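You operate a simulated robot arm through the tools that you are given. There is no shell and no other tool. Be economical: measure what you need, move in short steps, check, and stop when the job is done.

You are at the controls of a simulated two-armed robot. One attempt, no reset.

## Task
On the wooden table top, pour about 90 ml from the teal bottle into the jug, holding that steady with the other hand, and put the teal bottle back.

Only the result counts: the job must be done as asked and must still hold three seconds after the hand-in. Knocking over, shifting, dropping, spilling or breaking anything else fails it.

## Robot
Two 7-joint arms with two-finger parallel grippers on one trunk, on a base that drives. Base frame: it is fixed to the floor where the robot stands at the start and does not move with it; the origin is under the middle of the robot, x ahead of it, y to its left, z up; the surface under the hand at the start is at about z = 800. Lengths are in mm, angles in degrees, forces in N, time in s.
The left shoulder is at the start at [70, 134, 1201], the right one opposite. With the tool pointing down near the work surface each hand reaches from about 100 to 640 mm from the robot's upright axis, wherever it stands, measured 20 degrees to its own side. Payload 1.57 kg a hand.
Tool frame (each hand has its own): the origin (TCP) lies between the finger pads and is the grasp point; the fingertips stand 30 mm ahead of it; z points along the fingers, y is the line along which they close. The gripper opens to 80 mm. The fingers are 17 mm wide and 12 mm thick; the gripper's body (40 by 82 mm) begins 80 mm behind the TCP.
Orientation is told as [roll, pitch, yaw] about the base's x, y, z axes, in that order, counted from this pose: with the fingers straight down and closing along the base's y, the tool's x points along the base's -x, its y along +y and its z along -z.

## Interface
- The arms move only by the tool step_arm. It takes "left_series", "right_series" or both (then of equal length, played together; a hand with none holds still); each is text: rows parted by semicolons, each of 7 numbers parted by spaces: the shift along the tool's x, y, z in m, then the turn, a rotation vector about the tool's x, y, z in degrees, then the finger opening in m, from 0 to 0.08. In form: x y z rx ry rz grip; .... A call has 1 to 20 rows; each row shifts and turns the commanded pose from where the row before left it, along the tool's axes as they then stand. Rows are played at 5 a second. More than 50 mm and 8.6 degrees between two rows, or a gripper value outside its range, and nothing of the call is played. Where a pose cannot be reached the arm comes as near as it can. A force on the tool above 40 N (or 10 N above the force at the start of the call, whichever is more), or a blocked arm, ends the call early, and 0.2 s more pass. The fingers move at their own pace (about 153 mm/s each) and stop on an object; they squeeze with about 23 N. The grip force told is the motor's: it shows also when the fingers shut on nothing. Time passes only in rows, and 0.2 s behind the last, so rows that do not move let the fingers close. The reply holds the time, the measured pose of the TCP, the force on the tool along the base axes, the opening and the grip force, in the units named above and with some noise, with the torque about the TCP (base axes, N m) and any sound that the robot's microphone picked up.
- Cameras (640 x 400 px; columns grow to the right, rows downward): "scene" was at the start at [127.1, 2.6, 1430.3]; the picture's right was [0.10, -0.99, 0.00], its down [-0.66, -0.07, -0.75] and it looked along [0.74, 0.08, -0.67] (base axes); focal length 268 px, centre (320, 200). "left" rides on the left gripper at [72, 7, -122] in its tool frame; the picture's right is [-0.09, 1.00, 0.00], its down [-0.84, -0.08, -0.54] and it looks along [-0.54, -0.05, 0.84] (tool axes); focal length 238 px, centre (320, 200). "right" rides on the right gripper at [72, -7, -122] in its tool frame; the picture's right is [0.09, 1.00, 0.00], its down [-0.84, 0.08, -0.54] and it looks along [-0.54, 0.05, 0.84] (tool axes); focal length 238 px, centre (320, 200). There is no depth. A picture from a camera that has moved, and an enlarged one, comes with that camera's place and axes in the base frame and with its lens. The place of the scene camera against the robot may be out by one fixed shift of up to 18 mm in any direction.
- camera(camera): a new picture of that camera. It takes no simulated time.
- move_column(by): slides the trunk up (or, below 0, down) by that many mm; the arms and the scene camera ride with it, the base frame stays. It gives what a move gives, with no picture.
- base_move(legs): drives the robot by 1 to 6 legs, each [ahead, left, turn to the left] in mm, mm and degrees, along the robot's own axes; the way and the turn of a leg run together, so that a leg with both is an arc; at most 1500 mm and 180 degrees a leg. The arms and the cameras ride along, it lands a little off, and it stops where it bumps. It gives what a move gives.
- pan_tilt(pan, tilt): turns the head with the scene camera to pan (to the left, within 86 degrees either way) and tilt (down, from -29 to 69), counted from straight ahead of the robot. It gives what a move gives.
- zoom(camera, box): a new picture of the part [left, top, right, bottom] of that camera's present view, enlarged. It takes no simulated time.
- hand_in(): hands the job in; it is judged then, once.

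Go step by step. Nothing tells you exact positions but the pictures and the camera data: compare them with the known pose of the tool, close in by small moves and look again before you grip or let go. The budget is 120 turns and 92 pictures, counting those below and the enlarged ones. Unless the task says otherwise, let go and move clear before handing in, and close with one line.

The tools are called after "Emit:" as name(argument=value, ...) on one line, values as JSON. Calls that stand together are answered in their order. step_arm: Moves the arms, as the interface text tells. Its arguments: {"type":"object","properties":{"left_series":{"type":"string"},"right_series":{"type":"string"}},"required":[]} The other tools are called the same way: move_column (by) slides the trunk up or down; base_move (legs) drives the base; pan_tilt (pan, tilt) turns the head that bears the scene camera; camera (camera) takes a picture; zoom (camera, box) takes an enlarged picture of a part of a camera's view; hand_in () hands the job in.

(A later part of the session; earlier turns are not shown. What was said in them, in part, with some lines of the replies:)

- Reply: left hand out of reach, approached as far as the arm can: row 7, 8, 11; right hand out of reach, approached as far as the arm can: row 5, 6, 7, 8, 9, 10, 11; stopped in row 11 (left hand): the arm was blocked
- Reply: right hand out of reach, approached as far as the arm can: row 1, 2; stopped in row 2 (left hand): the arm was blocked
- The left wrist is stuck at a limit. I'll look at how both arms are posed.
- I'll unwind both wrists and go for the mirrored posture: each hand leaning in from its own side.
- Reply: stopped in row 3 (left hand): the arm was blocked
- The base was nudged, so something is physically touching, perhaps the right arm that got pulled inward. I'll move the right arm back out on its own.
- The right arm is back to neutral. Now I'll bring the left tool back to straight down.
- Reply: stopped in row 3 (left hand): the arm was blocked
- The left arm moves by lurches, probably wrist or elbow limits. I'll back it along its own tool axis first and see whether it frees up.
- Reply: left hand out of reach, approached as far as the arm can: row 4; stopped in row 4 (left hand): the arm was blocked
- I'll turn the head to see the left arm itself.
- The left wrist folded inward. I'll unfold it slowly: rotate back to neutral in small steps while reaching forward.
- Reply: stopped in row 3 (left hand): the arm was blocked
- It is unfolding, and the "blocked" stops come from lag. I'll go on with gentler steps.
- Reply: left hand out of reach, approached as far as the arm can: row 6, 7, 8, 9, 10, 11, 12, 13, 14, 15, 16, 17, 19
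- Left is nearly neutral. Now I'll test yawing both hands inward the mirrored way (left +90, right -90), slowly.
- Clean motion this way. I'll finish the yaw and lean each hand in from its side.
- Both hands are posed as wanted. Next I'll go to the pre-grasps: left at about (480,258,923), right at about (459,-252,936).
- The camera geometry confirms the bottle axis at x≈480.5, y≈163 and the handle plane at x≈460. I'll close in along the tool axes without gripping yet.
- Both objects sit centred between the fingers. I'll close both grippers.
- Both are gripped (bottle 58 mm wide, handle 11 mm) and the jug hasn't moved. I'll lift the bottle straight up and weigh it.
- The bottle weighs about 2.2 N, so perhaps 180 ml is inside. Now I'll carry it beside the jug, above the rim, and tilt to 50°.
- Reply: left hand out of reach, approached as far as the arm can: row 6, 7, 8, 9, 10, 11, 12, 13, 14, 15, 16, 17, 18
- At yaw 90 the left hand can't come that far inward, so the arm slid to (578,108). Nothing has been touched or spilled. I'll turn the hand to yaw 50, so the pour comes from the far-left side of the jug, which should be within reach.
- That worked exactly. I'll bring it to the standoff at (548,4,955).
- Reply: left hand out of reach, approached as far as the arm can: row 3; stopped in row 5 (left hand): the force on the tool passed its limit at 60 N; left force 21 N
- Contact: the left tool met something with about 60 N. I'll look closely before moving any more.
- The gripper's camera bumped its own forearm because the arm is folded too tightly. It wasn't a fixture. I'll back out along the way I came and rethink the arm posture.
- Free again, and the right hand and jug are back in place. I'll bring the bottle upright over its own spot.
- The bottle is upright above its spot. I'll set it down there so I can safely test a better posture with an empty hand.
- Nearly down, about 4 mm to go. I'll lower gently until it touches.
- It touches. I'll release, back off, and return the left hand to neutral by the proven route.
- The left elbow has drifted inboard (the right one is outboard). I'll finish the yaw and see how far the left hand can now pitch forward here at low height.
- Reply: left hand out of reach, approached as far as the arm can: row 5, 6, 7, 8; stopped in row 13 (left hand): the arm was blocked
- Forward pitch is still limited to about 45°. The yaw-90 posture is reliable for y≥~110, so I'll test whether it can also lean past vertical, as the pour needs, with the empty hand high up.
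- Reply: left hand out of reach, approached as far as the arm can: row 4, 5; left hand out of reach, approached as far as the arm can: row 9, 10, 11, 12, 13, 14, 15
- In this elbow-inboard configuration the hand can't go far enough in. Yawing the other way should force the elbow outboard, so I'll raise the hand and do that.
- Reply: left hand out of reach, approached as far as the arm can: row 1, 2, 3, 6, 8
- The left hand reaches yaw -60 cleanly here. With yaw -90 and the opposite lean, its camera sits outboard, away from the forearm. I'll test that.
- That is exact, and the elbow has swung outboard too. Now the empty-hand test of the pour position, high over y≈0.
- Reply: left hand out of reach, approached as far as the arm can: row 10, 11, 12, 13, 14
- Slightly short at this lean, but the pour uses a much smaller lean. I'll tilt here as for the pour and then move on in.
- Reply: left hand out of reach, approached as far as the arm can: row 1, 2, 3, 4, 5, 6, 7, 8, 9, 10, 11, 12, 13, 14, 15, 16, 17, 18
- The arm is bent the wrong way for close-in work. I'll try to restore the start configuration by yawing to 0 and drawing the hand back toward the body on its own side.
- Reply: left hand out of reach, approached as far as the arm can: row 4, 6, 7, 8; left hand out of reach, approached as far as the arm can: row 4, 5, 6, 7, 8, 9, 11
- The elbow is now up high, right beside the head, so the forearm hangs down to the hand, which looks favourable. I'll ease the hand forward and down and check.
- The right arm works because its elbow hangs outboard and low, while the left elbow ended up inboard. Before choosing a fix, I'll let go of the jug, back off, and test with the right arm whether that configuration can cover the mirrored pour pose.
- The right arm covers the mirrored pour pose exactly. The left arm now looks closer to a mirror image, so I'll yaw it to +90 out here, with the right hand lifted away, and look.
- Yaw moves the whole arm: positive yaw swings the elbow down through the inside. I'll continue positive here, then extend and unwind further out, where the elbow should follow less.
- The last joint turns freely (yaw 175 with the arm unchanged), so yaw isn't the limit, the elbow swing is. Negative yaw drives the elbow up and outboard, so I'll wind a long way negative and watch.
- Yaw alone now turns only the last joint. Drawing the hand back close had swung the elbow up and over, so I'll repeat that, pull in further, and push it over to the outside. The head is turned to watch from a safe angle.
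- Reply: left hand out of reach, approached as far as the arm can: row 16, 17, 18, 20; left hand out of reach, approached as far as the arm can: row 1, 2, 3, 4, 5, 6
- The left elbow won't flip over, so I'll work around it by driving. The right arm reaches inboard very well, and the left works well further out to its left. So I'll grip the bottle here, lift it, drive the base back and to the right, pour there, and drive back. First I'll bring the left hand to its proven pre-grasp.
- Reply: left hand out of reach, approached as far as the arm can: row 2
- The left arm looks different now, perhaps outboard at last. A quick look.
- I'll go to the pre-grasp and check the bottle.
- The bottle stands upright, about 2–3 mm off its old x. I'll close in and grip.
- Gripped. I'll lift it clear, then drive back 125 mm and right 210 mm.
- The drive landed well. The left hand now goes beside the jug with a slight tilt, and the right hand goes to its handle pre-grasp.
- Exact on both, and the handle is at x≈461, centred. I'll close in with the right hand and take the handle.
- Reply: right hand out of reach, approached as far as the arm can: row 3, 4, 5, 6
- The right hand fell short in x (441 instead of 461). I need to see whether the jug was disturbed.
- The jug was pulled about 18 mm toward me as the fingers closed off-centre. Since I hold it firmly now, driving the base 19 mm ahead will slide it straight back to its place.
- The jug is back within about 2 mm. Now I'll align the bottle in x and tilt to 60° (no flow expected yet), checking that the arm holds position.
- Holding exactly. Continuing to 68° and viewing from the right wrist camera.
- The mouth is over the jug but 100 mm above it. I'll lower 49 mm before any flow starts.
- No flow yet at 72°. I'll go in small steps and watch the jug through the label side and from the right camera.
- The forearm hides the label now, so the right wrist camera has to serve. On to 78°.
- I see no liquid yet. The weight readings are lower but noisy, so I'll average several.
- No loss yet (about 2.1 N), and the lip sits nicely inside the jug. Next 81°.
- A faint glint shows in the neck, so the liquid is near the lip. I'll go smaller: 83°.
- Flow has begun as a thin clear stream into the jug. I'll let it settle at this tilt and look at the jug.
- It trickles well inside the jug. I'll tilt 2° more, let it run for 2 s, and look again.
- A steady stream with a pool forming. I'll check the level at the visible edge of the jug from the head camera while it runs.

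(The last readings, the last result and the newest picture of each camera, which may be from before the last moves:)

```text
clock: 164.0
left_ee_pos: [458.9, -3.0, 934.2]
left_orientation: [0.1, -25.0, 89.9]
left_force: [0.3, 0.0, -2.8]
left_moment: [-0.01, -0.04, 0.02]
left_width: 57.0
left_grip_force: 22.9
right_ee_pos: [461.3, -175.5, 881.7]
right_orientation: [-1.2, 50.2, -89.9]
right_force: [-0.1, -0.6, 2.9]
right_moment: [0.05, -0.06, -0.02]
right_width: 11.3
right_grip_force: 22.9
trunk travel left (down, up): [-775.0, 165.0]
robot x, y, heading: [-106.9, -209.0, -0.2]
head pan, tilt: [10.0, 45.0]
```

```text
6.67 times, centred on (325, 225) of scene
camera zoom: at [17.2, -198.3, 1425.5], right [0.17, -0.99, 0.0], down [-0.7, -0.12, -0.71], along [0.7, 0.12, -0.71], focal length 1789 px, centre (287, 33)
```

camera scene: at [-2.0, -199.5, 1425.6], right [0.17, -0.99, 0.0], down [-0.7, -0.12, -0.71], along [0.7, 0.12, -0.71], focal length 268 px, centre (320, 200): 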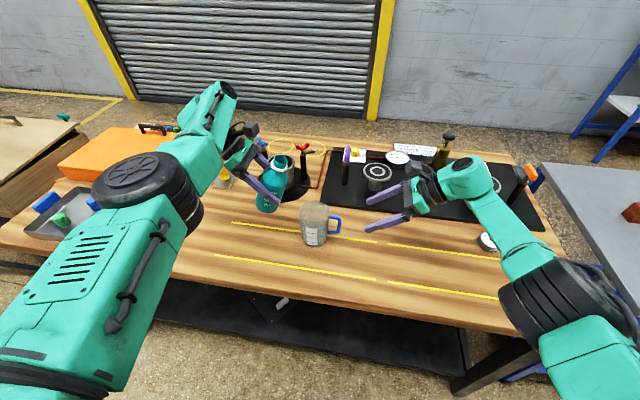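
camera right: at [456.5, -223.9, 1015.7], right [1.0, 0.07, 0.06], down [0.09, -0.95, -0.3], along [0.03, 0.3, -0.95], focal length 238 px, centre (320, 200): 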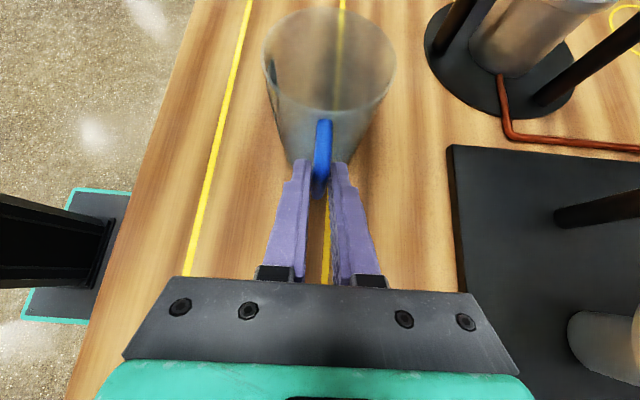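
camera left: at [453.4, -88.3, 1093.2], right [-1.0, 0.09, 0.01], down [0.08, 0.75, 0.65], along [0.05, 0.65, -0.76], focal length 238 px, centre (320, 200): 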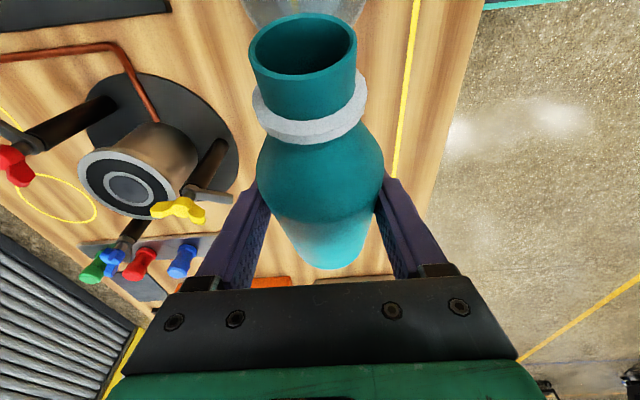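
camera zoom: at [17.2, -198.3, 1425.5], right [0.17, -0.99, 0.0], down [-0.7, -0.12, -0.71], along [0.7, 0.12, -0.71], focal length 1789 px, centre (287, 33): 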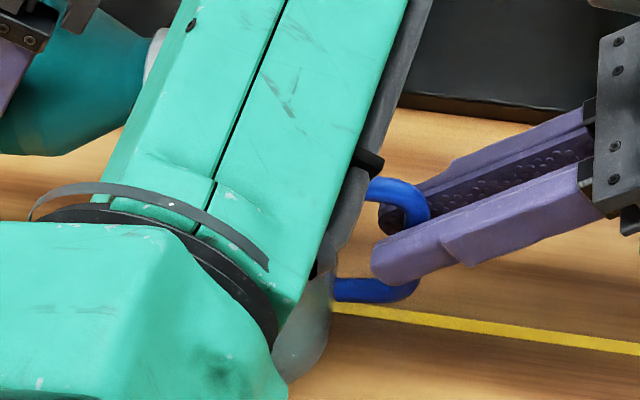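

The forearm hides it. I'll tilt back to about 50° (the mouth stays over the jug) to stop the flow and read the graduations.

Emit:
step_arm(left_series="0 0 0 0 5 0 0.04;0 0 0 0 5 0 0.04;0 0 0 0 5 0 0.04;-0.0015 0 -0.01 0 5 0 0.04;-0.0005 0 -0.01 0 5 0 0.04;0 0 -0.01 0 5 0 0.04;0 0 -0.01 0 5 0 0.04;0 0 0 0 0 0 0.04;0 0 0 0 0 0 0.04")

Emit:
zoom(camera="scene", box=[290, 195, 350, 265])

```text
clock: 166.0
left_ee_pos: [459.3, -3.4, 975.1]
left_orientation: [0.1, 10.0, 89.9]
left_force: [-0.1, -0.1, -2.2]
left_moment: [-0.02, 0.01, 0.01]
left_width: 56.8
left_grip_force: 23.0
right_ee_pos: [459.8, -176.4, 881.6]
right_orientation: [-1.3, 50.2, -89.9]
right_force: [0.5, -1.2, 2.1]
right_moment: [0.06, -0.07, -0.03]
right_width: 11.4
right_grip_force: 22.9
trunk travel left (down, up): [-775.0, 165.0]
robot x, y, heading: [-103.2, -206.1, -0.1]
head pan, tilt: [10.0, 45.0]
```

```text
5.71 times, centred on (320, 230) of scene
camera zoom: at [17.2, -198.2, 1425.5], right [0.17, -0.99, 0.0], down [-0.7, -0.12, -0.71], along [0.7, 0.12, -0.71], focal length 1534 px, centre (320, 29)
```

zoom: 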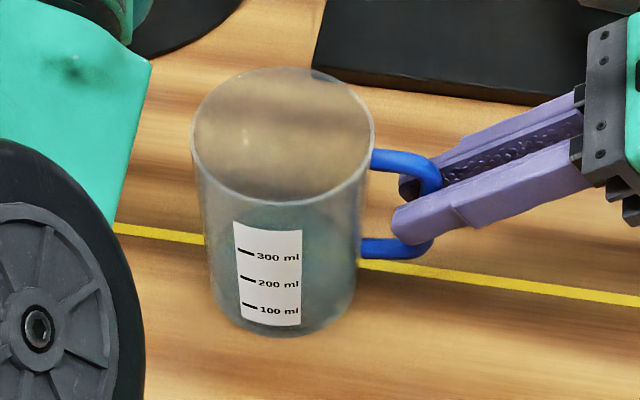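

Emit:
zoom(camera="scene", box=[306, 222, 330, 258])

Emit:
zoom(camera="right", box=[280, 80, 380, 180])

```text
11.11 times, centred on (318, 240) of scene
camera zoom: at [17.2, -198.2, 1425.5], right [0.17, -0.99, 0.0], down [-0.7, -0.12, -0.71], along [0.7, 0.12, -0.71], focal length 2982 px, centre (342, -244)
```

zoom: 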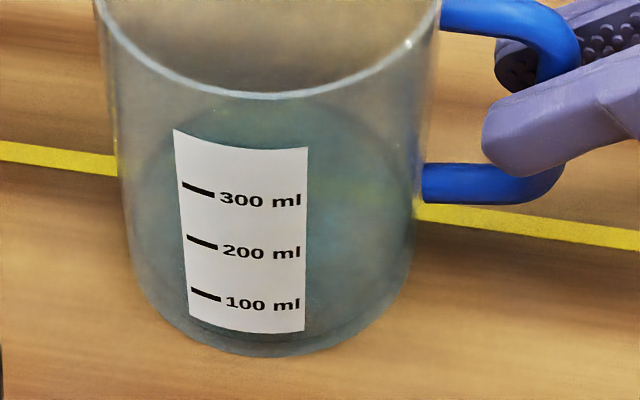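

```text
4.00 times, centred on (330, 130) of right
camera zoom: at [456.8, -223.8, 1015.5], right [1.0, 0.07, 0.06], down [0.09, -0.95, -0.3], along [0.03, 0.3, -0.95], focal length 953 px, centre (280, 480)
```

zoom: 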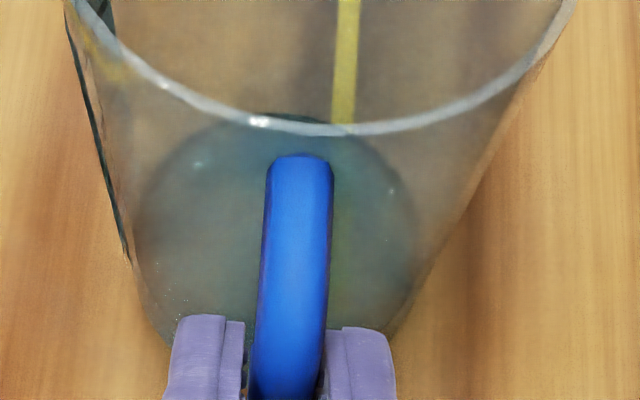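

Good view: the 100 ml tick sits about 23 mm above the inner floor, and the pool is still shallow, maybe 10–20 ml. I'll average the bottle's weight over many readings for a second estimate. Before pouring it averaged 2.10 N, and the target is about 1.2 N.

Emit:
step_arm(left_series="0 0 0 0 0 0 0.04")

Emit:
step_arm(left_series="0 0 0 0 0 0 0.04")

Emit:
step_arm(left_series="0 0 0 0 0 0 0.04")

Emit:
step_arm(left_series="0 0 0 0 0 0 0.04")

Emit:
step_arm(left_series="0 0 0 0 0 0 0.04")

Emit:
step_arm(left_series="0 0 0 0 0 0 0.04")

Emit:
step_arm(left_series="0 0 0 0 0 0 0.04")

Emit:
step_arm(left_series="0 0 0 0 0 0 0.04")

Emit:
step_arm(left_series="0 0 0 0 0 0 0.04")

Emit:
step_arm(left_series="0 0 0 0 0 0 0.04")

```text
clock: 166.4
left_ee_pos: [459.7, -3.1, 975.4]
left_orientation: [0.1, 10.0, 89.8]
left_force: [-0.4, -1.1, -1.9]
left_moment: [-0.06, 0.02, -0.03]
left_width: 56.9
left_grip_force: 22.7
right_ee_pos: [460.1, -176.6, 881.9]
right_orientation: [-1.2, 50.2, -90.1]
right_force: [0.1, -0.3, 1.7]
right_moment: [0.05, -0.07, 0.0]
right_width: 11.4
right_grip_force: 23.1
trunk travel left (down, up): [-775.0, 165.0]
robot x, y, heading: [-105.1, -208.4, -0.1]
head pan, tilt: [10.0, 45.0]
```

```text
clock: 166.8
left_ee_pos: [459.7, -2.5, 974.4]
left_orientation: [0.1, 10.0, 89.9]
left_force: [-0.3, 0.4, -1.7]
left_moment: [-0.04, -0.02, 0.01]
left_width: 57.0
left_grip_force: 23.3
right_ee_pos: [460.4, -176.7, 881.2]
right_orientation: [-1.2, 50.3, -90.0]
right_force: [-0.5, -0.2, 1.5]
right_moment: [0.06, -0.07, -0.04]
right_width: 11.1
right_grip_force: 22.9
trunk travel left (down, up): [-775.0, 165.0]
robot x, y, heading: [-105.4, -206.4, 0.0]
head pan, tilt: [10.0, 45.0]
```

```text
clock: 167.2
left_ee_pos: [460.1, -3.2, 974.9]
left_orientation: [0.0, 10.0, 89.9]
left_force: [0.1, -0.6, -1.5]
left_moment: [-0.04, -0.01, 0.03]
left_width: 56.9
left_grip_force: 22.9
right_ee_pos: [459.7, -176.4, 881.5]
right_orientation: [-1.3, 50.2, -90.0]
right_force: [0.1, 0.1, 2.1]
right_moment: [0.08, -0.1, 0.0]
right_width: 11.4
right_grip_force: 23.1
trunk travel left (down, up): [-775.0, 165.0]
robot x, y, heading: [-105.7, -206.0, 0.2]
head pan, tilt: [10.0, 45.0]
```

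```text
clock: 167.6
left_ee_pos: [459.7, -4.2, 975.3]
left_orientation: [0.1, 9.9, 89.9]
left_force: [0.4, 0.0, -2.0]
left_moment: [-0.05, 0.0, -0.01]
left_width: 57.0
left_grip_force: 23.3
right_ee_pos: [460.2, -177.1, 880.4]
right_orientation: [-1.2, 50.2, -89.9]
right_force: [-1.3, 0.2, 1.9]
right_moment: [0.06, -0.09, 0.01]
right_width: 11.2
right_grip_force: 22.9
trunk travel left (down, up): [-775.0, 165.0]
robot x, y, heading: [-107.7, -208.0, 0.2]
head pan, tilt: [10.0, 45.0]
```

```text
clock: 168.0
left_ee_pos: [459.8, -2.9, 975.8]
left_orientation: [0.1, 10.0, 89.9]
left_force: [-1.3, 1.1, -0.8]
left_moment: [-0.06, -0.01, -0.02]
left_width: 57.0
left_grip_force: 23.2
right_ee_pos: [459.7, -177.1, 882.2]
right_orientation: [-1.2, 50.2, -89.9]
right_force: [-0.2, -0.6, 1.1]
right_moment: [0.04, -0.07, 0.02]
right_width: 11.5
right_grip_force: 22.8
trunk travel left (down, up): [-775.0, 165.0]
robot x, y, heading: [-104.4, -206.8, -0.3]
head pan, tilt: [10.0, 45.0]
```

```text
clock: 168.4
left_ee_pos: [461.6, -2.7, 975.1]
left_orientation: [0.1, 10.1, 89.9]
left_force: [-0.2, 0.6, -1.7]
left_moment: [-0.05, -0.02, 0.0]
left_width: 57.3
left_grip_force: 22.9
right_ee_pos: [459.7, -176.1, 881.7]
right_orientation: [-1.3, 50.2, -89.9]
right_force: [-0.3, -0.2, 1.3]
right_moment: [0.07, -0.07, 0.02]
right_width: 11.4
right_grip_force: 23.3
trunk travel left (down, up): [-775.0, 165.0]
robot x, y, heading: [-108.0, -203.3, 0.1]
head pan, tilt: [10.0, 45.0]
```

```text
clock: 168.8
left_ee_pos: [458.2, -3.2, 975.5]
left_orientation: [0.1, 10.0, 89.9]
left_force: [-0.4, 0.2, -1.5]
left_moment: [-0.05, 0.0, 0.0]
left_width: 57.2
left_grip_force: 23.4
right_ee_pos: [459.6, -177.1, 880.7]
right_orientation: [-1.2, 50.2, -90.1]
right_force: [0.0, 0.1, 1.1]
right_moment: [0.06, -0.06, -0.05]
right_width: 11.5
right_grip_force: 23.1
trunk travel left (down, up): [-775.0, 165.0]
robot x, y, heading: [-107.5, -206.1, -0.1]
head pan, tilt: [10.0, 45.0]
```

```text
clock: 169.2
left_ee_pos: [459.4, -3.5, 976.1]
left_orientation: [0.2, 9.9, 89.9]
left_force: [0.0, 0.4, -1.4]
left_moment: [-0.03, 0.03, -0.01]
left_width: 57.0
left_grip_force: 23.0
right_ee_pos: [459.6, -176.1, 880.5]
right_orientation: [-1.3, 50.2, -90.0]
right_force: [0.2, -1.0, 2.0]
right_moment: [0.04, -0.09, 0.04]
right_width: 11.1
right_grip_force: 22.8
trunk travel left (down, up): [-775.0, 165.0]
robot x, y, heading: [-104.6, -208.5, -0.4]
head pan, tilt: [10.0, 45.0]
```

```text
clock: 169.6
left_ee_pos: [459.9, -3.3, 975.7]
left_orientation: [0.1, 10.1, 89.9]
left_force: [-0.2, 0.4, -2.5]
left_moment: [-0.08, -0.01, 0.01]
left_width: 56.9
left_grip_force: 22.4
right_ee_pos: [459.9, -176.2, 881.0]
right_orientation: [-1.2, 50.2, -90.1]
right_force: [-0.3, 0.1, 0.7]
right_moment: [0.04, -0.09, -0.01]
right_width: 11.4
right_grip_force: 23.6
trunk travel left (down, up): [-775.0, 165.0]
robot x, y, heading: [-108.1, -203.0, -0.1]
head pan, tilt: [10.0, 45.0]
```

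```text
clock: 170.0
left_ee_pos: [461.5, -2.7, 975.6]
left_orientation: [0.1, 10.0, 90.0]
left_force: [-0.3, -0.6, -2.1]
left_moment: [-0.02, -0.03, 0.0]
left_width: 56.8
left_grip_force: 22.9
right_ee_pos: [459.9, -176.4, 880.8]
right_orientation: [-1.2, 50.2, -90.1]
right_force: [0.8, -0.2, 1.5]
right_moment: [0.03, -0.04, -0.01]
right_width: 11.5
right_grip_force: 22.5
trunk travel left (down, up): [-775.0, 165.0]
robot x, y, heading: [-109.5, -209.8, -0.3]
head pan, tilt: [10.0, 45.0]
```

By weight about 35 ml is out; by sight somewhat less. I'll go back to 86°, pour for about 5 s, then tilt back and check again.

Emit:
step_arm(left_series="0 0 0.01 0 -6 0 0.04;0 0 0.01 0 -6 0 0.04;0.0005 0 0.01 0 -6 0 0.04;0.0015 0 0.01 0 -6 0 0.04;0 0 0 0 -6 0 0.04;0 0 0 0 -4 0 0.04;0 0 0 0 -2 0 0.04;0 0 0 0 0 0 0.04;0 0 0 0 0 0 0.04;0 0 0 0 0 0 0.04;0 0 0 0 0 0 0.04;0 0 0 0 0 0 0.04;0 0 0 0 0 0 0.04;0 0 0 0 0 0 0.04;0 0 0 0 0 0 0.04;0 0 0 0 0 0 0.04;0 0 0 0 0 0 0.04;0 0 0 0 0 0 0.04;0 0 0 0 0 0 0.04;0 0 0 0 0 0 0.04")

Emit:
zoom(camera="right", box=[240, 0, 420, 200])

```text
clock: 174.2
left_ee_pos: [460.3, -5.8, 935.2]
left_orientation: [0.2, -26.1, 89.8]
left_force: [0.1, 0.0, -1.4]
left_moment: [-0.01, -0.01, 0.0]
left_width: 56.9
left_grip_force: 23.0
right_ee_pos: [460.4, -176.5, 881.5]
right_orientation: [-1.3, 50.1, -90.2]
right_force: [0.0, 0.7, 1.4]
right_moment: [0.03, -0.07, -0.01]
right_width: 11.2
right_grip_force: 22.9
trunk travel left (down, up): [-775.0, 165.0]
robot x, y, heading: [-108.5, -207.3, 0.1]
head pan, tilt: [10.0, 45.0]
```

```text
2.00 times, centred on (330, 100) of right
camera zoom: at [456.9, -223.8, 1015.4], right [1.0, 0.07, 0.06], down [0.09, -0.95, -0.3], along [0.03, 0.3, -0.95], focal length 477 px, centre (300, 400)
```

zoom: 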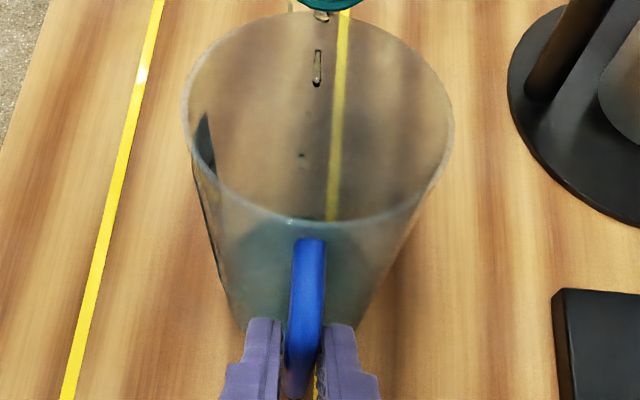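

It has nearly run dry at this tilt, so the amount is set by the angle. I'll go to 88.5° and let it run out.

Emit:
step_arm(left_series="0 0 0 0 -1.2 0 0.04;0 0 0 0 -1.2 0 0.04;0 0 0 0 0 0 0.04;0 0 0 0 0 0 0.04;0 0 0 0 0 0 0.04;0 0 0 0 0 0 0.04;0 0 0 0 0 0 0.04;0 0 0 0 0 0 0.04;0 0 0 0 0 0 0.04;0 0 0 0 0 0 0.04;0 0 0 0 0 0 0.04;0 0 0 0 0 0 0.04;0 0 0 0 0 0 0.04;0 0 0 0 0 0 0.04;0 0 0 0 0 0 0.04")

Emit:
step_arm(left_series="0 0 0 0 5 0 0.04;0 0 0 0 5 0 0.04;0 0 0 0 5 0 0.04;-0.0015 0 -0.01 0 5 0 0.04;-0.0005 0 -0.01 0 5 0 0.04;0 0 -0.01 0 5 0 0.04;0 0 -0.01 0 5 0 0.04;0 0 0 0 4 0 0.04;0 0 0 0 0 0 0.04;0 0 0 0 0 0 0.04")

Emit:
zoom(camera="scene", box=[306, 222, 330, 258])

Emit:
step_arm(left_series="0 0 0 0 0 0 0.04")

Emit:
step_arm(left_series="0 0 0 0 0 0 0.04")

Emit:
step_arm(left_series="0 0 0 0 0 0 0.04")

Emit:
step_arm(left_series="0 0 0 0 0 0 0.04")

Emit:
step_arm(left_series="0 0 0 0 0 0 0.04")

Emit:
step_arm(left_series="0 0 0 0 0 0 0.04")

Emit:
step_arm(left_series="0 0 0 0 0 0 0.04")

Emit:
step_arm(left_series="0 0 0 0 0 0 0.04")

Emit:
step_arm(left_series="0 0 0 0 0 0 0.04")

Emit:
step_arm(left_series="0 0 0 0 0 0 0.04")

```text
clock: 177.4
left_ee_pos: [459.5, -5.4, 934.2]
left_orientation: [0.0, -28.5, 89.8]
left_force: [0.7, 0.0, -1.7]
left_moment: [-0.02, 0.0, 0.01]
left_width: 56.8
left_grip_force: 22.9
right_ee_pos: [460.0, -175.9, 881.7]
right_orientation: [-1.2, 50.2, -90.1]
right_force: [0.6, -0.1, 2.0]
right_moment: [-0.02, -0.1, 0.0]
right_width: 11.4
right_grip_force: 23.2
trunk travel left (down, up): [-775.0, 165.0]
robot x, y, heading: [-105.4, -207.7, 0.1]
head pan, tilt: [10.0, 45.0]
```

```text
clock: 179.6
left_ee_pos: [459.0, -8.1, 974.7]
left_orientation: [0.0, 10.6, 89.9]
left_force: [0.1, 0.2, -1.2]
left_moment: [-0.06, 0.01, 0.0]
left_width: 56.8
left_grip_force: 22.7
right_ee_pos: [460.1, -175.7, 881.9]
right_orientation: [-1.2, 50.2, -89.9]
right_force: [0.0, -0.2, 1.1]
right_moment: [0.0, -0.13, -0.01]
right_width: 11.5
right_grip_force: 22.9
trunk travel left (down, up): [-775.0, 165.0]
robot x, y, heading: [-109.4, -207.5, -0.2]
head pan, tilt: [10.0, 45.0]
```

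```text
11.11 times, centred on (318, 240) of scene
camera zoom: at [17.3, -198.2, 1425.5], right [0.17, -0.99, 0.0], down [-0.7, -0.12, -0.71], along [0.7, 0.12, -0.71], focal length 2982 px, centre (342, -244)
```

zoom: 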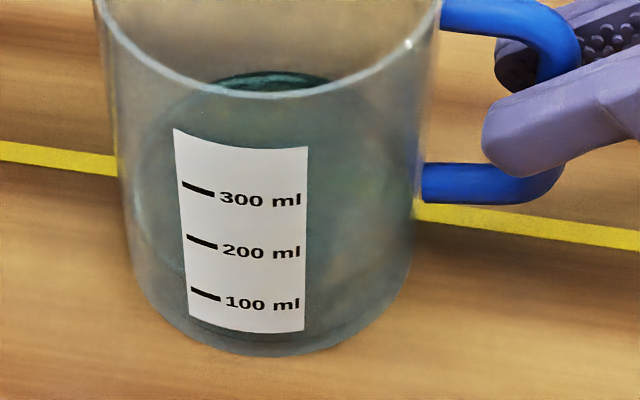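

```text
clock: 180.0
left_ee_pos: [460.2, -8.6, 974.6]
left_orientation: [0.0, 10.6, 89.9]
left_force: [0.9, 0.1, -2.5]
left_moment: [-0.06, 0.03, 0.04]
left_width: 56.7
left_grip_force: 22.7
right_ee_pos: [460.0, -176.9, 882.4]
right_orientation: [-1.2, 50.2, -90.2]
right_force: [0.7, 0.7, 1.4]
right_moment: [0.05, -0.06, -0.01]
right_width: 11.6
right_grip_force: 23.0
trunk travel left (down, up): [-775.0, 165.0]
robot x, y, heading: [-104.9, -207.2, -0.1]
head pan, tilt: [10.0, 45.0]
```

```text
clock: 180.4
left_ee_pos: [458.8, -6.8, 975.4]
left_orientation: [0.1, 10.6, 90.0]
left_force: [-0.5, 0.6, -2.8]
left_moment: [-0.04, -0.02, 0.0]
left_width: 56.7
left_grip_force: 24.1
right_ee_pos: [460.4, -176.4, 881.8]
right_orientation: [-1.1, 50.3, -90.1]
right_force: [0.5, -0.1, 1.6]
right_moment: [-0.01, -0.05, 0.0]
right_width: 11.2
right_grip_force: 22.4
trunk travel left (down, up): [-775.0, 165.0]
robot x, y, heading: [-105.8, -205.9, -0.1]
head pan, tilt: [10.0, 45.0]
```

```text
clock: 180.8
left_ee_pos: [459.9, -8.0, 975.0]
left_orientation: [0.1, 10.6, 89.8]
left_force: [-0.4, 0.2, -1.3]
left_moment: [-0.07, 0.02, 0.0]
left_width: 57.0
left_grip_force: 23.2
right_ee_pos: [459.6, -175.6, 881.6]
right_orientation: [-1.2, 50.2, -90.1]
right_force: [0.1, -0.1, 0.6]
right_moment: [-0.02, -0.04, -0.01]
right_width: 11.3
right_grip_force: 22.8
trunk travel left (down, up): [-775.0, 165.0]
robot x, y, heading: [-105.3, -206.0, -0.3]
head pan, tilt: [10.0, 45.0]
```

```text
clock: 181.2
left_ee_pos: [459.5, -8.6, 975.2]
left_orientation: [0.0, 10.6, 89.9]
left_force: [-0.4, -0.5, -2.1]
left_moment: [-0.01, 0.0, -0.03]
left_width: 56.6
left_grip_force: 23.0
right_ee_pos: [459.3, -176.4, 882.3]
right_orientation: [-1.2, 50.2, -90.1]
right_force: [0.3, -0.6, 0.4]
right_moment: [0.0, -0.07, -0.02]
right_width: 11.6
right_grip_force: 22.6
trunk travel left (down, up): [-775.0, 165.0]
robot x, y, heading: [-104.6, -207.9, -0.1]
head pan, tilt: [10.0, 45.0]
```

```text
clock: 181.6
left_ee_pos: [460.0, -8.5, 974.9]
left_orientation: [0.1, 10.6, 89.8]
left_force: [-0.4, -0.1, -1.6]
left_moment: [-0.05, 0.0, 0.01]
left_width: 56.9
left_grip_force: 22.8
right_ee_pos: [461.0, -176.5, 879.6]
right_orientation: [-1.2, 50.2, -90.0]
right_force: [0.5, 0.3, 0.5]
right_moment: [0.01, -0.06, 0.01]
right_width: 11.2
right_grip_force: 22.9
trunk travel left (down, up): [-775.0, 165.0]
robot x, y, heading: [-106.2, -207.7, -0.1]
head pan, tilt: [10.0, 45.0]
```

```text
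clock: 182.0
left_ee_pos: [460.1, -8.2, 973.9]
left_orientation: [0.1, 10.6, 90.0]
left_force: [-0.7, -0.1, -1.8]
left_moment: [-0.05, 0.01, 0.01]
left_width: 56.5
left_grip_force: 22.8
right_ee_pos: [460.2, -176.6, 881.9]
right_orientation: [-1.1, 50.2, -90.0]
right_force: [-0.3, 0.1, 1.2]
right_moment: [-0.01, -0.04, -0.01]
right_width: 11.4
right_grip_force: 23.2
trunk travel left (down, up): [-775.0, 165.0]
robot x, y, heading: [-105.6, -204.4, 0.0]
head pan, tilt: [10.0, 45.0]
```

```text
clock: 182.4
left_ee_pos: [459.6, -8.4, 974.5]
left_orientation: [0.1, 10.5, 90.0]
left_force: [0.0, -0.3, -0.9]
left_moment: [-0.06, 0.01, 0.01]
left_width: 56.8
left_grip_force: 22.9
right_ee_pos: [460.5, -176.7, 881.9]
right_orientation: [-1.2, 50.2, -90.1]
right_force: [0.0, 1.0, 0.8]
right_moment: [0.03, -0.08, -0.01]
right_width: 11.5
right_grip_force: 23.2
trunk travel left (down, up): [-775.0, 165.0]
robot x, y, heading: [-105.5, -201.3, 0.1]
head pan, tilt: [10.0, 45.0]
```

```text
clock: 182.8
left_ee_pos: [459.3, -8.3, 973.7]
left_orientation: [0.1, 10.6, 89.9]
left_force: [0.0, 0.1, -2.7]
left_moment: [-0.06, 0.0, 0.02]
left_width: 56.6
left_grip_force: 23.5
right_ee_pos: [459.3, -176.3, 881.3]
right_orientation: [-1.2, 50.3, -90.1]
right_force: [-0.5, -0.7, 0.4]
right_moment: [0.01, -0.05, 0.0]
right_width: 11.8
right_grip_force: 22.6
trunk travel left (down, up): [-775.0, 165.0]
robot x, y, heading: [-107.7, -209.3, 0.1]
head pan, tilt: [10.0, 45.0]
```

```text
clock: 183.2
left_ee_pos: [459.8, -8.8, 974.3]
left_orientation: [0.0, 10.6, 90.0]
left_force: [-0.6, 0.2, -1.1]
left_moment: [-0.03, 0.02, -0.01]
left_width: 56.9
left_grip_force: 23.2
right_ee_pos: [459.3, -176.4, 882.0]
right_orientation: [-1.2, 50.2, -90.2]
right_force: [-0.2, -0.4, 0.7]
right_moment: [0.04, -0.08, -0.01]
right_width: 11.4
right_grip_force: 23.4
trunk travel left (down, up): [-775.0, 165.0]
robot x, y, heading: [-107.8, -207.1, -0.1]
head pan, tilt: [10.0, 45.0]
```

```text
clock: 183.6
left_ee_pos: [460.3, -8.3, 974.5]
left_orientation: [0.1, 10.5, 89.9]
left_force: [-0.3, 0.0, -1.6]
left_moment: [-0.05, 0.0, -0.01]
left_width: 56.5
left_grip_force: 22.6
right_ee_pos: [460.5, -177.8, 881.0]
right_orientation: [-1.2, 50.3, -90.1]
right_force: [-0.7, -0.7, -0.3]
right_moment: [0.01, -0.07, 0.01]
right_width: 11.6
right_grip_force: 23.2
trunk travel left (down, up): [-775.0, 165.0]
robot x, y, heading: [-106.8, -208.9, 0.2]
head pan, tilt: [10.0, 45.0]
```

The pool's far edge now shows above the front rim, so the level clearly rose, to roughly 50–70 ml. I'll check from the right camera for a second estimate.

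Emit:
zoom(camera="right", box=[280, 80, 380, 180])

Emit:
zoom(camera="scene", box=[300, 205, 336, 258])

```text
4.00 times, centred on (330, 130) of right
camera zoom: at [456.9, -223.8, 1015.4], right [1.0, 0.07, 0.06], down [0.09, -0.95, -0.3], along [0.03, 0.3, -0.95], focal length 953 px, centre (280, 480)
```

zoom: 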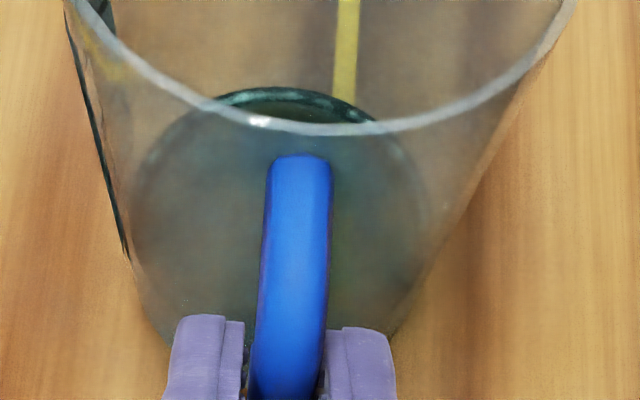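

```text
7.55 times, centred on (318, 232) of scene
camera zoom: at [17.3, -198.2, 1425.5], right [0.17, -0.99, 0.0], down [-0.7, -0.12, -0.71], along [0.7, 0.12, -0.71], focal length 2026 px, centre (335, -38)
```

zoom: 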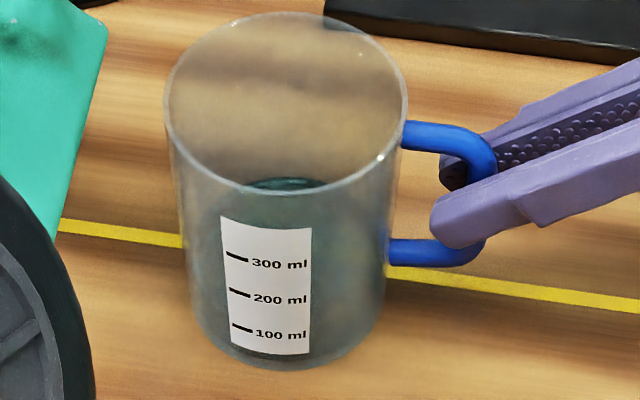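

The two views agree on about 55–60 ml. One more instalment: 90° for about 2.4 s (around 30 ml), then back to check.

Emit:
step_arm(left_series="-0.004 0 0.0083 0 -6 0 0.04;0 0 0.0083 0 -6 0 0.04;0.0005 0 0.0083 0 -6 0 0.04;0.0015 0 0.0083 0 -6 0 0.04;0 0 0 0 -6 0 0.04;0 0 0 0 -6 0 0.04;0 0 0 0 -3 0 0.04;0 0 0 0 -1.3 0 0.04;0 0 0 0 0 0 0.04;0 0 0 0 0 0 0.04;0 0 0 0 0 0 0.04;0 0 0 0 0 0 0.04;0 0 0 0 0 0 0.04;0 0 0 0 0 0 0.04;0 0 0 0 0 0 0.04;0 0 0 0 0 0 0.04;0 0 0 0 0 0 0.04;0 0 0 0 0 0 0.04")

Emit:
step_arm(left_series="0 0 0 0 5 0 0.04;0 0 0 0 5 0 0.04;0 0 0 0 5 0 0.04;-0.0015 0 -0.01 0 5 0 0.04;-0.0005 0 -0.01 0 5 0 0.04;0 0 -0.01 0 5 0 0.04;0 0 -0.005 0 5 0 0.04;0 0 0 0 5 0 0.04;0 0 0 0 0 0 0.04;0 0 0 0 0 0 0.04;0 0 0 0 0 0 0.04")

Emit:
zoom(camera="right", box=[280, 80, 380, 180])

Emit:
zoom(camera="scene", box=[306, 222, 330, 258])

```text
clock: 187.4
left_ee_pos: [459.1, -7.4, 941.0]
left_orientation: [0.1, -29.7, 89.9]
left_force: [-1.3, 0.7, -1.9]
left_moment: [-0.01, -0.02, 0.01]
left_width: 56.6
left_grip_force: 23.4
right_ee_pos: [459.9, -176.5, 880.5]
right_orientation: [-1.3, 50.3, -90.1]
right_force: [0.0, -0.5, -0.4]
right_moment: [0.0, -0.06, -0.03]
right_width: 11.3
right_grip_force: 22.8
trunk travel left (down, up): [-775.0, 165.0]
robot x, y, heading: [-105.3, -204.1, -0.3]
head pan, tilt: [10.0, 45.0]
```

```text
clock: 189.8
left_ee_pos: [460.0, -9.6, 976.3]
left_orientation: [0.1, 10.3, 89.9]
left_force: [-1.3, -0.2, -2.1]
left_moment: [-0.03, 0.0, 0.0]
left_width: 56.5
left_grip_force: 23.2
right_ee_pos: [460.0, -177.8, 881.4]
right_orientation: [-1.3, 50.1, -90.1]
right_force: [-0.1, -0.2, 0.2]
right_moment: [0.0, -0.07, -0.02]
right_width: 11.4
right_grip_force: 22.8
trunk travel left (down, up): [-775.0, 165.0]
robot x, y, heading: [-104.4, -206.3, -0.2]
head pan, tilt: [10.0, 45.0]
```

```text
4.00 times, centred on (330, 130) of right
camera zoom: at [456.9, -223.8, 1015.4], right [1.0, 0.07, 0.06], down [0.09, -0.95, -0.3], along [0.03, 0.3, -0.95], focal length 953 px, centre (280, 480)
```

zoom: 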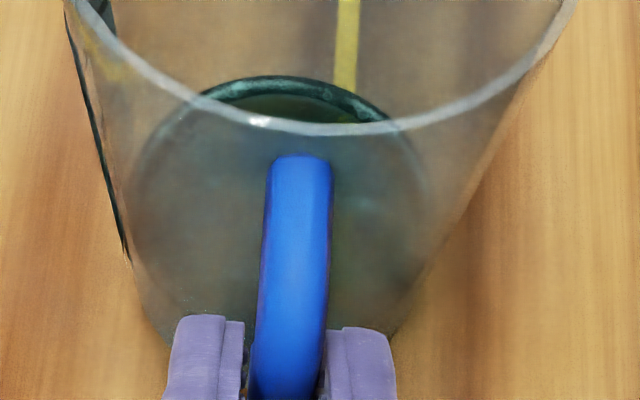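

```text
11.11 times, centred on (318, 240) of scene
camera zoom: at [17.4, -198.2, 1425.5], right [0.17, -0.99, 0.0], down [-0.7, -0.12, -0.71], along [0.7, 0.12, -0.71], focal length 2982 px, centre (342, -244)
```

zoom: 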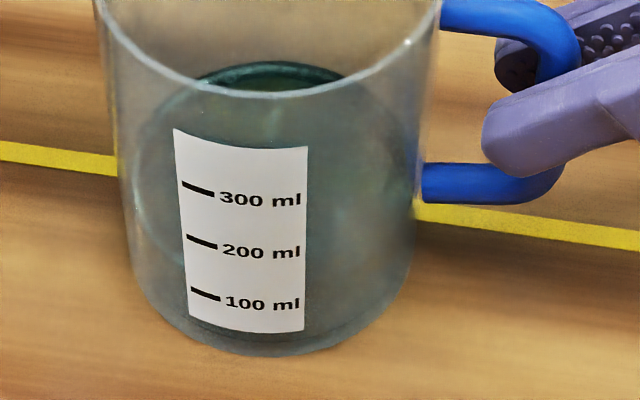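

Now at about 77 ml (views 69 and 86; the tilt geometry also gives ~77). One last small instalment to 91.5° should bring it to about 90.

Emit:
step_arm(left_series="-0.005 0 0.0083 0 -6 0 0.04;0 0 0.0083 0 -6 0 0.04;0.0005 0 0.0083 0 -6 0 0.04;0.0015 0 0.0083 0 -6 0 0.04;0 0 0 0 -6 0 0.04;0 0 0 0 -6 0 0.04;0 0 0 0 -4 0 0.04;0 0 0 0 -1.8 0 0.04;0 0 0 0 0 0 0.04;0 0 0 0 0 0 0.04;0 0 0 0 0 0 0.04;0 0 0 0 0 0 0.04;0 0 0 0 0 0 0.04;0 0 0 0 0 0 0.04;0 0 0 0 0 0 0.04;0 0 0 0 0 0 0.04;0 0 0 0 0 0 0.04;0 0 0 0 0 0 0.04")

Emit:
step_arm(left_series="0 0 0 0 5 0 0.04;0 0 0 0 5 0 0.04;0 0 0 0 5 0 0.04;-0.0015 0 -0.01 0 5 0 0.04;-0.0005 0 -0.01 0 5 0 0.04;0 0 -0.01 0 5 0 0.04;0 0 -0.005 0 5 0 0.04;0 0 0 0 5 0 0.04;0 0 0 0 1.5 0 0.04;0 0 0 0 0 0 0.04;0 0 0 0 0 0 0.04;0 0 0 0 0 0 0.04")

Emit:
zoom(camera="right", box=[280, 80, 380, 180])

Emit:
zoom(camera="scene", box=[306, 222, 330, 258])

```text
clock: 193.6
left_ee_pos: [458.8, -7.5, 942.8]
left_orientation: [0.2, -31.5, 89.8]
left_force: [-0.7, -0.4, -1.8]
left_moment: [-0.01, -0.01, -0.02]
left_width: 56.5
left_grip_force: 23.2
right_ee_pos: [460.3, -175.8, 880.7]
right_orientation: [-1.3, 50.2, -90.1]
right_force: [0.1, -0.2, 0.4]
right_moment: [-0.03, -0.07, 0.0]
right_width: 11.4
right_grip_force: 23.6
trunk travel left (down, up): [-775.0, 165.0]
robot x, y, heading: [-105.3, -205.8, 0.1]
head pan, tilt: [10.0, 45.0]
```

```text
clock: 196.2
left_ee_pos: [459.4, -12.2, 977.5]
left_orientation: [0.1, 10.0, 89.9]
left_force: [0.2, -0.4, -1.7]
left_moment: [-0.06, -0.01, 0.03]
left_width: 56.2
left_grip_force: 23.0
right_ee_pos: [459.9, -177.0, 881.1]
right_orientation: [-1.2, 50.1, -90.1]
right_force: [-0.5, 1.5, 1.0]
right_moment: [0.0, -0.06, -0.01]
right_width: 11.6
right_grip_force: 23.3
trunk travel left (down, up): [-775.0, 165.0]
robot x, y, heading: [-105.7, -205.5, -0.1]
head pan, tilt: [10.0, 45.0]
```

```text
4.00 times, centred on (330, 130) of right
camera zoom: at [456.9, -223.8, 1015.4], right [1.0, 0.07, 0.06], down [0.09, -0.95, -0.3], along [0.03, 0.3, -0.95], focal length 953 px, centre (280, 480)
```

zoom: 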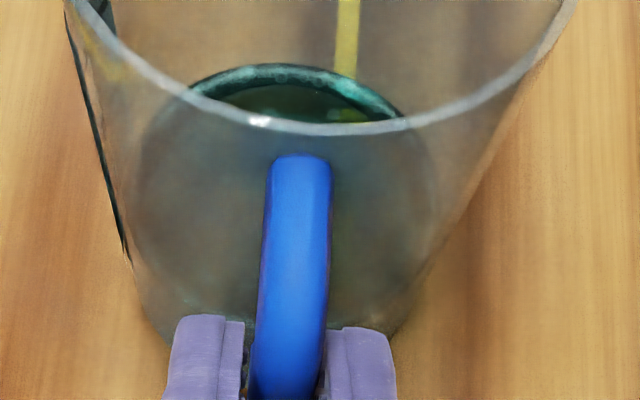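

```text
11.11 times, centred on (318, 240) of scene
camera zoom: at [17.4, -198.2, 1425.5], right [0.17, -0.99, 0.0], down [-0.7, -0.12, -0.71], along [0.7, 0.12, -0.71], focal length 2982 px, centre (342, -244)
```

zoom: 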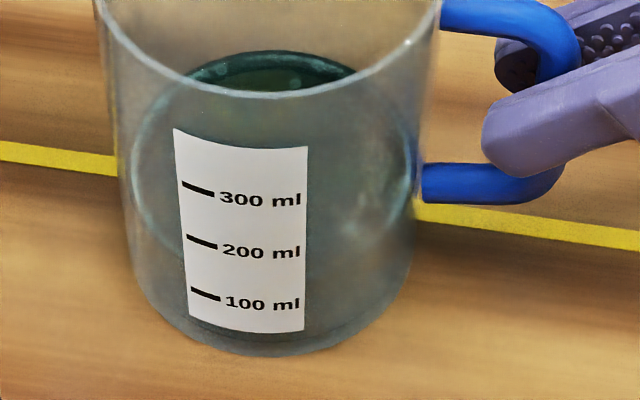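

The level now reads about 90–95 ml by the scale geometry, so I'll stop here. I'll bring the bottle upright while still holding the jug, then release the handle and back off.

Emit:
step_arm(left_series="0 0 0 0 5 0 0.04;0 0 0 0 5 0 0.04;0 0 0 0 5 0 0.04;0 0 0 0 5 0 0.04;0 0 0 0 5 0 0.04;0 0 0 0 5 0 0.04;0 0 0 0 5 0 0.04;0 0 0 0 5 0 0.04;0 0 0 0 5 0 0.04;0 0 0 0 5 0 0.04;0 0 0 0 0 0 0.04")

Emit:
step_arm(right_series="0 0 0 0 0 0 0.02;0 0 0 0 0 0 0.04;0 0 0 0 0 0 0.08;0 0 0 0 0 0 0.08;0 0 -0.0165 0 0 0 0.08;0 0 -0.0165 0 0 0 0.08;0 0 -0.0165 0 0 0 0.08;0 0 -0.0165 0 0 0 0.08;0 0 -0.0165 0 0 0 0.08;0 0 -0.0165 0 0 0 0.08;0 0 0 0 0 0 0.08")

Emit:
camera(camera="scene")

```text
clock: 198.6
left_ee_pos: [460.2, -10.9, 977.4]
left_orientation: [0.3, 59.9, 90.1]
left_force: [-0.1, 0.0, -0.8]
left_moment: [-0.04, 0.01, -0.05]
left_width: 56.3
left_grip_force: 23.6
right_ee_pos: [460.1, -176.4, 880.8]
right_orientation: [-1.2, 50.3, -90.0]
right_force: [-0.3, 1.0, 0.6]
right_moment: [0.04, -0.06, 0.02]
right_width: 11.5
right_grip_force: 23.2
trunk travel left (down, up): [-775.0, 165.0]
robot x, y, heading: [-103.3, -205.5, -0.3]
head pan, tilt: [10.0, 45.0]
```

```text
clock: 201.0
left_ee_pos: [460.0, -11.7, 979.1]
left_orientation: [0.3, 60.0, 90.1]
left_force: [0.2, 0.1, -1.4]
left_moment: [0.02, -0.02, 0.02]
left_width: 56.3
left_grip_force: 22.9
right_ee_pos: [462.5, -253.0, 945.8]
right_orientation: [-1.2, 50.1, -90.1]
right_force: [0.1, 0.4, 0.2]
right_moment: [0.04, 0.01, 0.02]
right_width: 80.1
right_grip_force: 0.1
trunk travel left (down, up): [-775.0, 165.0]
robot x, y, heading: [-107.8, -204.6, 0.0]
head pan, tilt: [10.0, 45.0]
```

```text
5 pictures are left
camera scene: at [17.6, -198.0, 1425.5], right [0.17, -0.99, 0.0], down [-0.7, -0.12, -0.71], along [0.7, 0.12, -0.71], focal length 268 px, centre (320, 200)
```

scene: 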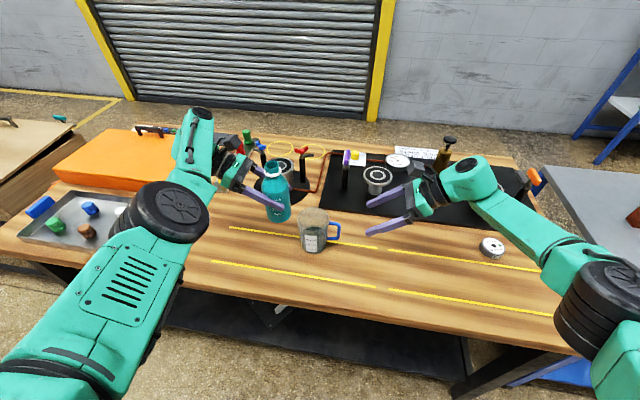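

Bottle upright, jug standing free with its liquid. I'll retract both arms to the driving pose.

Emit:
step_arm(left_series="0.0036 0.014 0.0043 0 0 0 0.04;0.0036 0.014 0.0043 0 0 0 0.04;0.0036 0.014 0.0043 0 0 0 0.04;0.0036 0.014 0.0043 0 0 0 0.04;0.0036 0.014 0.0043 0 0 0 0.04;0.0036 0.014 0.0043 0 0 0 0.04;0 0 0 0 0 0 0.04;0 0 0 0 0 0 0.04;0 0 0 0 0 0 0.04;0 0 0 0 0 0 0.04", right_series="-0.00095 -0.01275 -0.0184 0 0 0 0.08;-0.00095 -0.01275 -0.0184 0 0 0 0.08;-0.00095 -0.01275 -0.0184 0 0 0 0.08;-0.00095 -0.01275 -0.0184 0 0 0 0.08;-0.00095 -0.01275 -0.0184 0 0 0 0.08;-0.00095 -0.01275 -0.0184 0 0 0 0.08;-0.00095 -0.01275 -0.0184 0 0 0 0.08;-0.00095 -0.01275 -0.0184 0 0 0 0.08;-0.00095 -0.01275 -0.0184 0 0 0 0.08;-0.00095 -0.01275 -0.0184 0 0 0 0.08")

```text
clock: 203.2
left_ee_pos: [374.8, -44.5, 982.9]
left_orientation: [0.2, 60.0, 89.9]
left_force: [0.1, -0.3, -1.0]
left_moment: [0.0, -0.01, 0.02]
left_width: 56.3
left_grip_force: 22.8
right_ee_pos: [336.3, -402.7, 1056.5]
right_orientation: [-1.2, 50.2, -90.0]
right_force: [-0.6, -0.2, 0.2]
right_moment: [0.01, -0.01, 0.02]
right_width: 80.2
right_grip_force: 0.1
trunk travel left (down, up): [-775.0, 165.0]
robot x, y, heading: [-104.8, -207.5, -0.0]
head pan, tilt: [10.0, 45.0]
```

Emit:
base_move(legs=[[0, 207, 0], [105, 0, 0]])

```text
clock: 205.6
left_ee_pos: [476.9, 163.8, 982.6]
left_orientation: [0.2, 59.9, 90.2]
left_force: [1.0, 0.2, -1.1]
left_moment: [-0.01, -0.04, -0.02]
left_width: 55.9
left_grip_force: 22.6
right_ee_pos: [440.3, -193.1, 1056.0]
right_orientation: [-1.0, 50.3, -89.7]
right_force: [0.3, 0.1, 0.2]
right_moment: [-0.02, -0.05, 0.0]
right_width: 80.0
right_grip_force: 0.1
trunk travel left (down, up): [-775.0, 165.0]
robot x, y, heading: [-4.0, -2.0, 0.2]
head pan, tilt: [10.0, 45.0]
```

Back home. I'll shift 3 mm in x and lower to just above the table.

Emit:
step_arm(left_series="0 -0.003 0 0 0 0 0.04;-0.0156 0 0.009 0 0 0 0.04;-0.0156 0 0.009 0 0 0 0.04;-0.0156 0 0.009 0 0 0 0.04;-0.0156 0 0.009 0 0 0 0.04;-0.0156 0 0.009 0 0 0 0.04;-0.01 0 0.0058 0 0 0 0.04;0 0 0 0 0 0 0.04")

Emit:
camera(camera="left")

```text
clock: 207.3
left_ee_pos: [479.1, 162.7, 880.5]
left_orientation: [0.3, 59.9, 90.5]
left_force: [0.0, 0.1, -0.8]
left_moment: [0.02, 0.02, 0.02]
left_width: 56.2
left_grip_force: 22.9
right_ee_pos: [441.1, -194.7, 1056.5]
right_orientation: [-1.2, 50.2, -89.8]
right_force: [0.2, 0.3, 0.3]
right_moment: [-0.02, 0.01, -0.02]
right_width: 79.9
right_grip_force: 0.1
trunk travel left (down, up): [-775.0, 165.0]
robot x, y, heading: [-2.2, -1.3, 0.0]
head pan, tilt: [10.0, 45.0]
```

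```text
4 pictures are left
camera left: at [474.8, 233.1, 1001.9], right [-1.0, 0.04, -0.08], down [0.07, 0.89, -0.45], along [0.05, -0.46, -0.89], focal length 238 px, centre (320, 200)
```

left: 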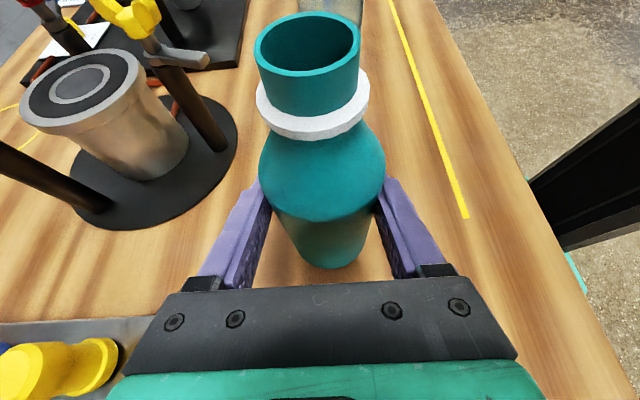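

Emit:
step_arm(left_series="-0.0035 0 0.002 0 0 0 0.04;-0.0026 0 0.0015 0 0 0 0.04;-0.0017 0 0.001 0 0 0 0.04;-0.0009 0 0.0005 0 0 0 0.04;0 0 0 0 0 0 0.04")

Emit:
step_arm(left_series="-0.0009 0 0.0005 0 0 0 0.04;0 0 0 0 0 0 0.04")

```text
clock: 208.6
left_ee_pos: [480.9, 165.1, 871.4]
left_orientation: [0.4, 60.0, 90.3]
left_force: [-0.3, 0.1, -1.5]
left_moment: [0.01, -0.04, 0.01]
left_width: 56.2
left_grip_force: 22.9
right_ee_pos: [440.9, -194.4, 1056.1]
right_orientation: [-1.2, 50.2, -89.8]
right_force: [-0.4, 1.2, 0.5]
right_moment: [-0.03, 0.0, 0.02]
right_width: 79.7
right_grip_force: 0.1
trunk travel left (down, up): [-775.0, 165.0]
robot x, y, heading: [-0.6, 3.0, 0.4]
head pan, tilt: [10.0, 45.0]
```

```text
clock: 209.2
left_ee_pos: [482.0, 163.8, 869.5]
left_orientation: [0.2, 60.1, 90.3]
left_force: [-0.6, 0.6, -2.2]
left_moment: [-0.01, 0.02, -0.01]
left_width: 56.3
left_grip_force: 23.2
right_ee_pos: [441.5, -195.0, 1056.5]
right_orientation: [-1.2, 50.2, -89.9]
right_force: [0.0, 0.3, 0.3]
right_moment: [0.02, -0.02, 0.0]
right_width: 79.9
right_grip_force: 0.1
trunk travel left (down, up): [-775.0, 165.0]
robot x, y, heading: [-8.0, 0.6, 0.3]
head pan, tilt: [10.0, 45.0]
```

Emit:
step_arm(left_series="-0.0009 0 0.0005 0 0 0 0.04;0 0 0 0 0 0 0.04")

Emit:
step_arm(left_series="-0.0009 0 0.0005 0 0 0 0.04;0 0 0 0 0 0 0.04")

```text
clock: 209.8
left_ee_pos: [480.3, 164.4, 870.3]
left_orientation: [0.0, 60.0, 90.1]
left_force: [3.6, 1.6, 10.3]
left_moment: [-0.06, 0.03, 0.04]
left_width: 56.1
left_grip_force: 22.8
right_ee_pos: [441.7, -194.9, 1055.8]
right_orientation: [-1.1, 50.2, -89.7]
right_force: [0.4, 0.6, -0.7]
right_moment: [0.0, 0.0, -0.04]
right_width: 80.0
right_grip_force: 0.2
trunk travel left (down, up): [-775.0, 165.0]
robot x, y, heading: [-5.3, -2.8, 0.2]
head pan, tilt: [10.0, 45.0]
```

```text
clock: 210.3
left_ee_pos: [480.8, 165.2, 869.6]
left_orientation: [0.0, 60.1, 90.1]
left_force: [2.5, 3.7, 13.6]
left_moment: [-0.14, 0.04, -0.07]
left_width: 55.3
left_grip_force: 22.6
right_ee_pos: [439.8, -195.4, 1057.0]
right_orientation: [-1.1, 50.2, -89.7]
right_force: [-0.5, 0.0, 0.1]
right_moment: [0.02, 0.03, 0.02]
right_width: 80.3
right_grip_force: 0.0
trunk travel left (down, up): [-775.0, 165.0]
robot x, y, heading: [-6.2, -1.3, 0.2]
head pan, tilt: [10.0, 45.0]
```

Firmly on the table. I'll ease up 1 mm, open, and back off along the tool axis.

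Emit:
step_arm(left_series="0.0009 0 -0.0005 0 0 0 0.04;0 0 0 0 0 0 0.06;0 0 0 0 0 0 0.08;0 0 0 0 0 0 0.08;0 0 -0.0185 0 0 0 0.08;0 0 -0.0185 0 0 0 0.08;0 0 -0.0185 0 0 0 0.08;0 0 -0.0185 0 0 0 0.08;0 0 -0.0185 0 0 0 0.08;0 0 -0.0185 0 0 0 0.08;0 0 0 0 0 0 0.08")

Emit:
camera(camera="left")

Emit:
camera(camera="scene")

```text
clock: 212.8
left_ee_pos: [480.6, 260.6, 922.9]
left_orientation: [0.3, 60.0, 90.2]
left_force: [0.1, -0.5, 1.0]
left_moment: [0.01, -0.01, -0.03]
left_width: 79.9
left_grip_force: 0.1
right_ee_pos: [442.0, -194.6, 1056.0]
right_orientation: [-1.2, 50.4, -89.8]
right_force: [0.5, 0.2, -0.6]
right_moment: [-0.06, -0.06, -0.02]
right_width: 80.0
right_grip_force: 0.0
trunk travel left (down, up): [-775.0, 165.0]
robot x, y, heading: [-0.3, 0.6, 0.3]
head pan, tilt: [10.0, 45.0]
```

```text
3 pictures are left
camera left: at [474.8, 330.1, 1044.8], right [-1.0, 0.04, -0.08], down [0.07, 0.89, -0.45], along [0.05, -0.46, -0.89], focal length 238 px, centre (320, 200)
```

left: 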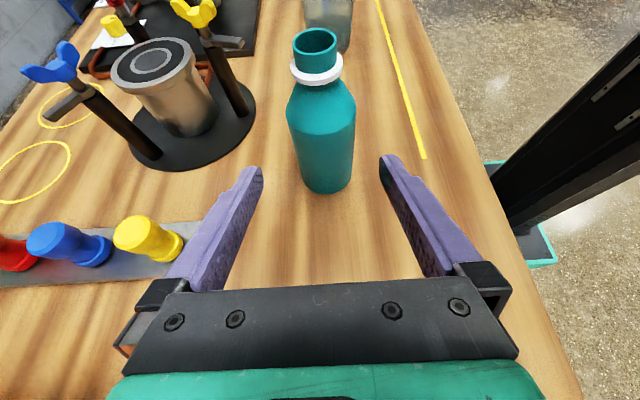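

```text
2 pictures are left
camera scene: at [121.1, 8.3, 1425.5], right [0.18, -0.98, 0.0], down [-0.7, -0.12, -0.71], along [0.7, 0.13, -0.71], focal length 268 px, centre (320, 200)
```

scene: 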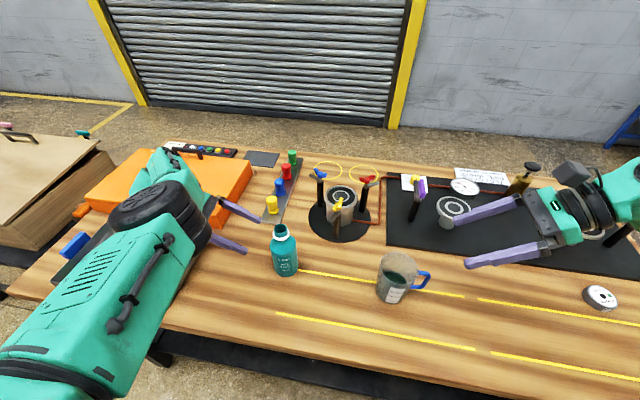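

Everything stands in place. One last enlarged check of the jug level and the table around it.

Emit:
zoom(camera="scene", box=[360, 235, 440, 315])

```text
5.00 times, centred on (400, 275) of scene
camera zoom: at [121.1, 8.3, 1425.5], right [0.18, -0.98, 0.0], down [-0.7, -0.12, -0.71], along [0.7, 0.13, -0.71], focal length 1342 px, centre (-80, -175)
```

zoom: 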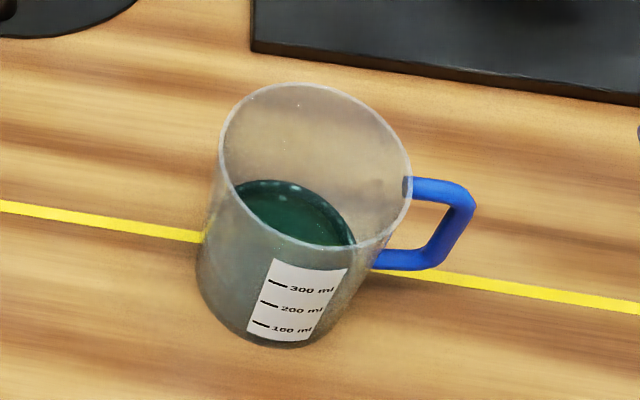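

The level reads about 85–92 ml, the table is dry, the bottle is back on its spot and both hands are clear. I'm handing in.

Emit:
hand_in()

```text
The job is handed in.
```

I poured about 90 ml from the teal bottle into the jug while the right hand held its handle, and put the bottle back; the level reads roughly 85–92 ml, and I saw no spill. I pulled the jug about 18 mm while gripping it and slid it back to within about 2 mm, and the bottle stands within about 2 mm of where it started.
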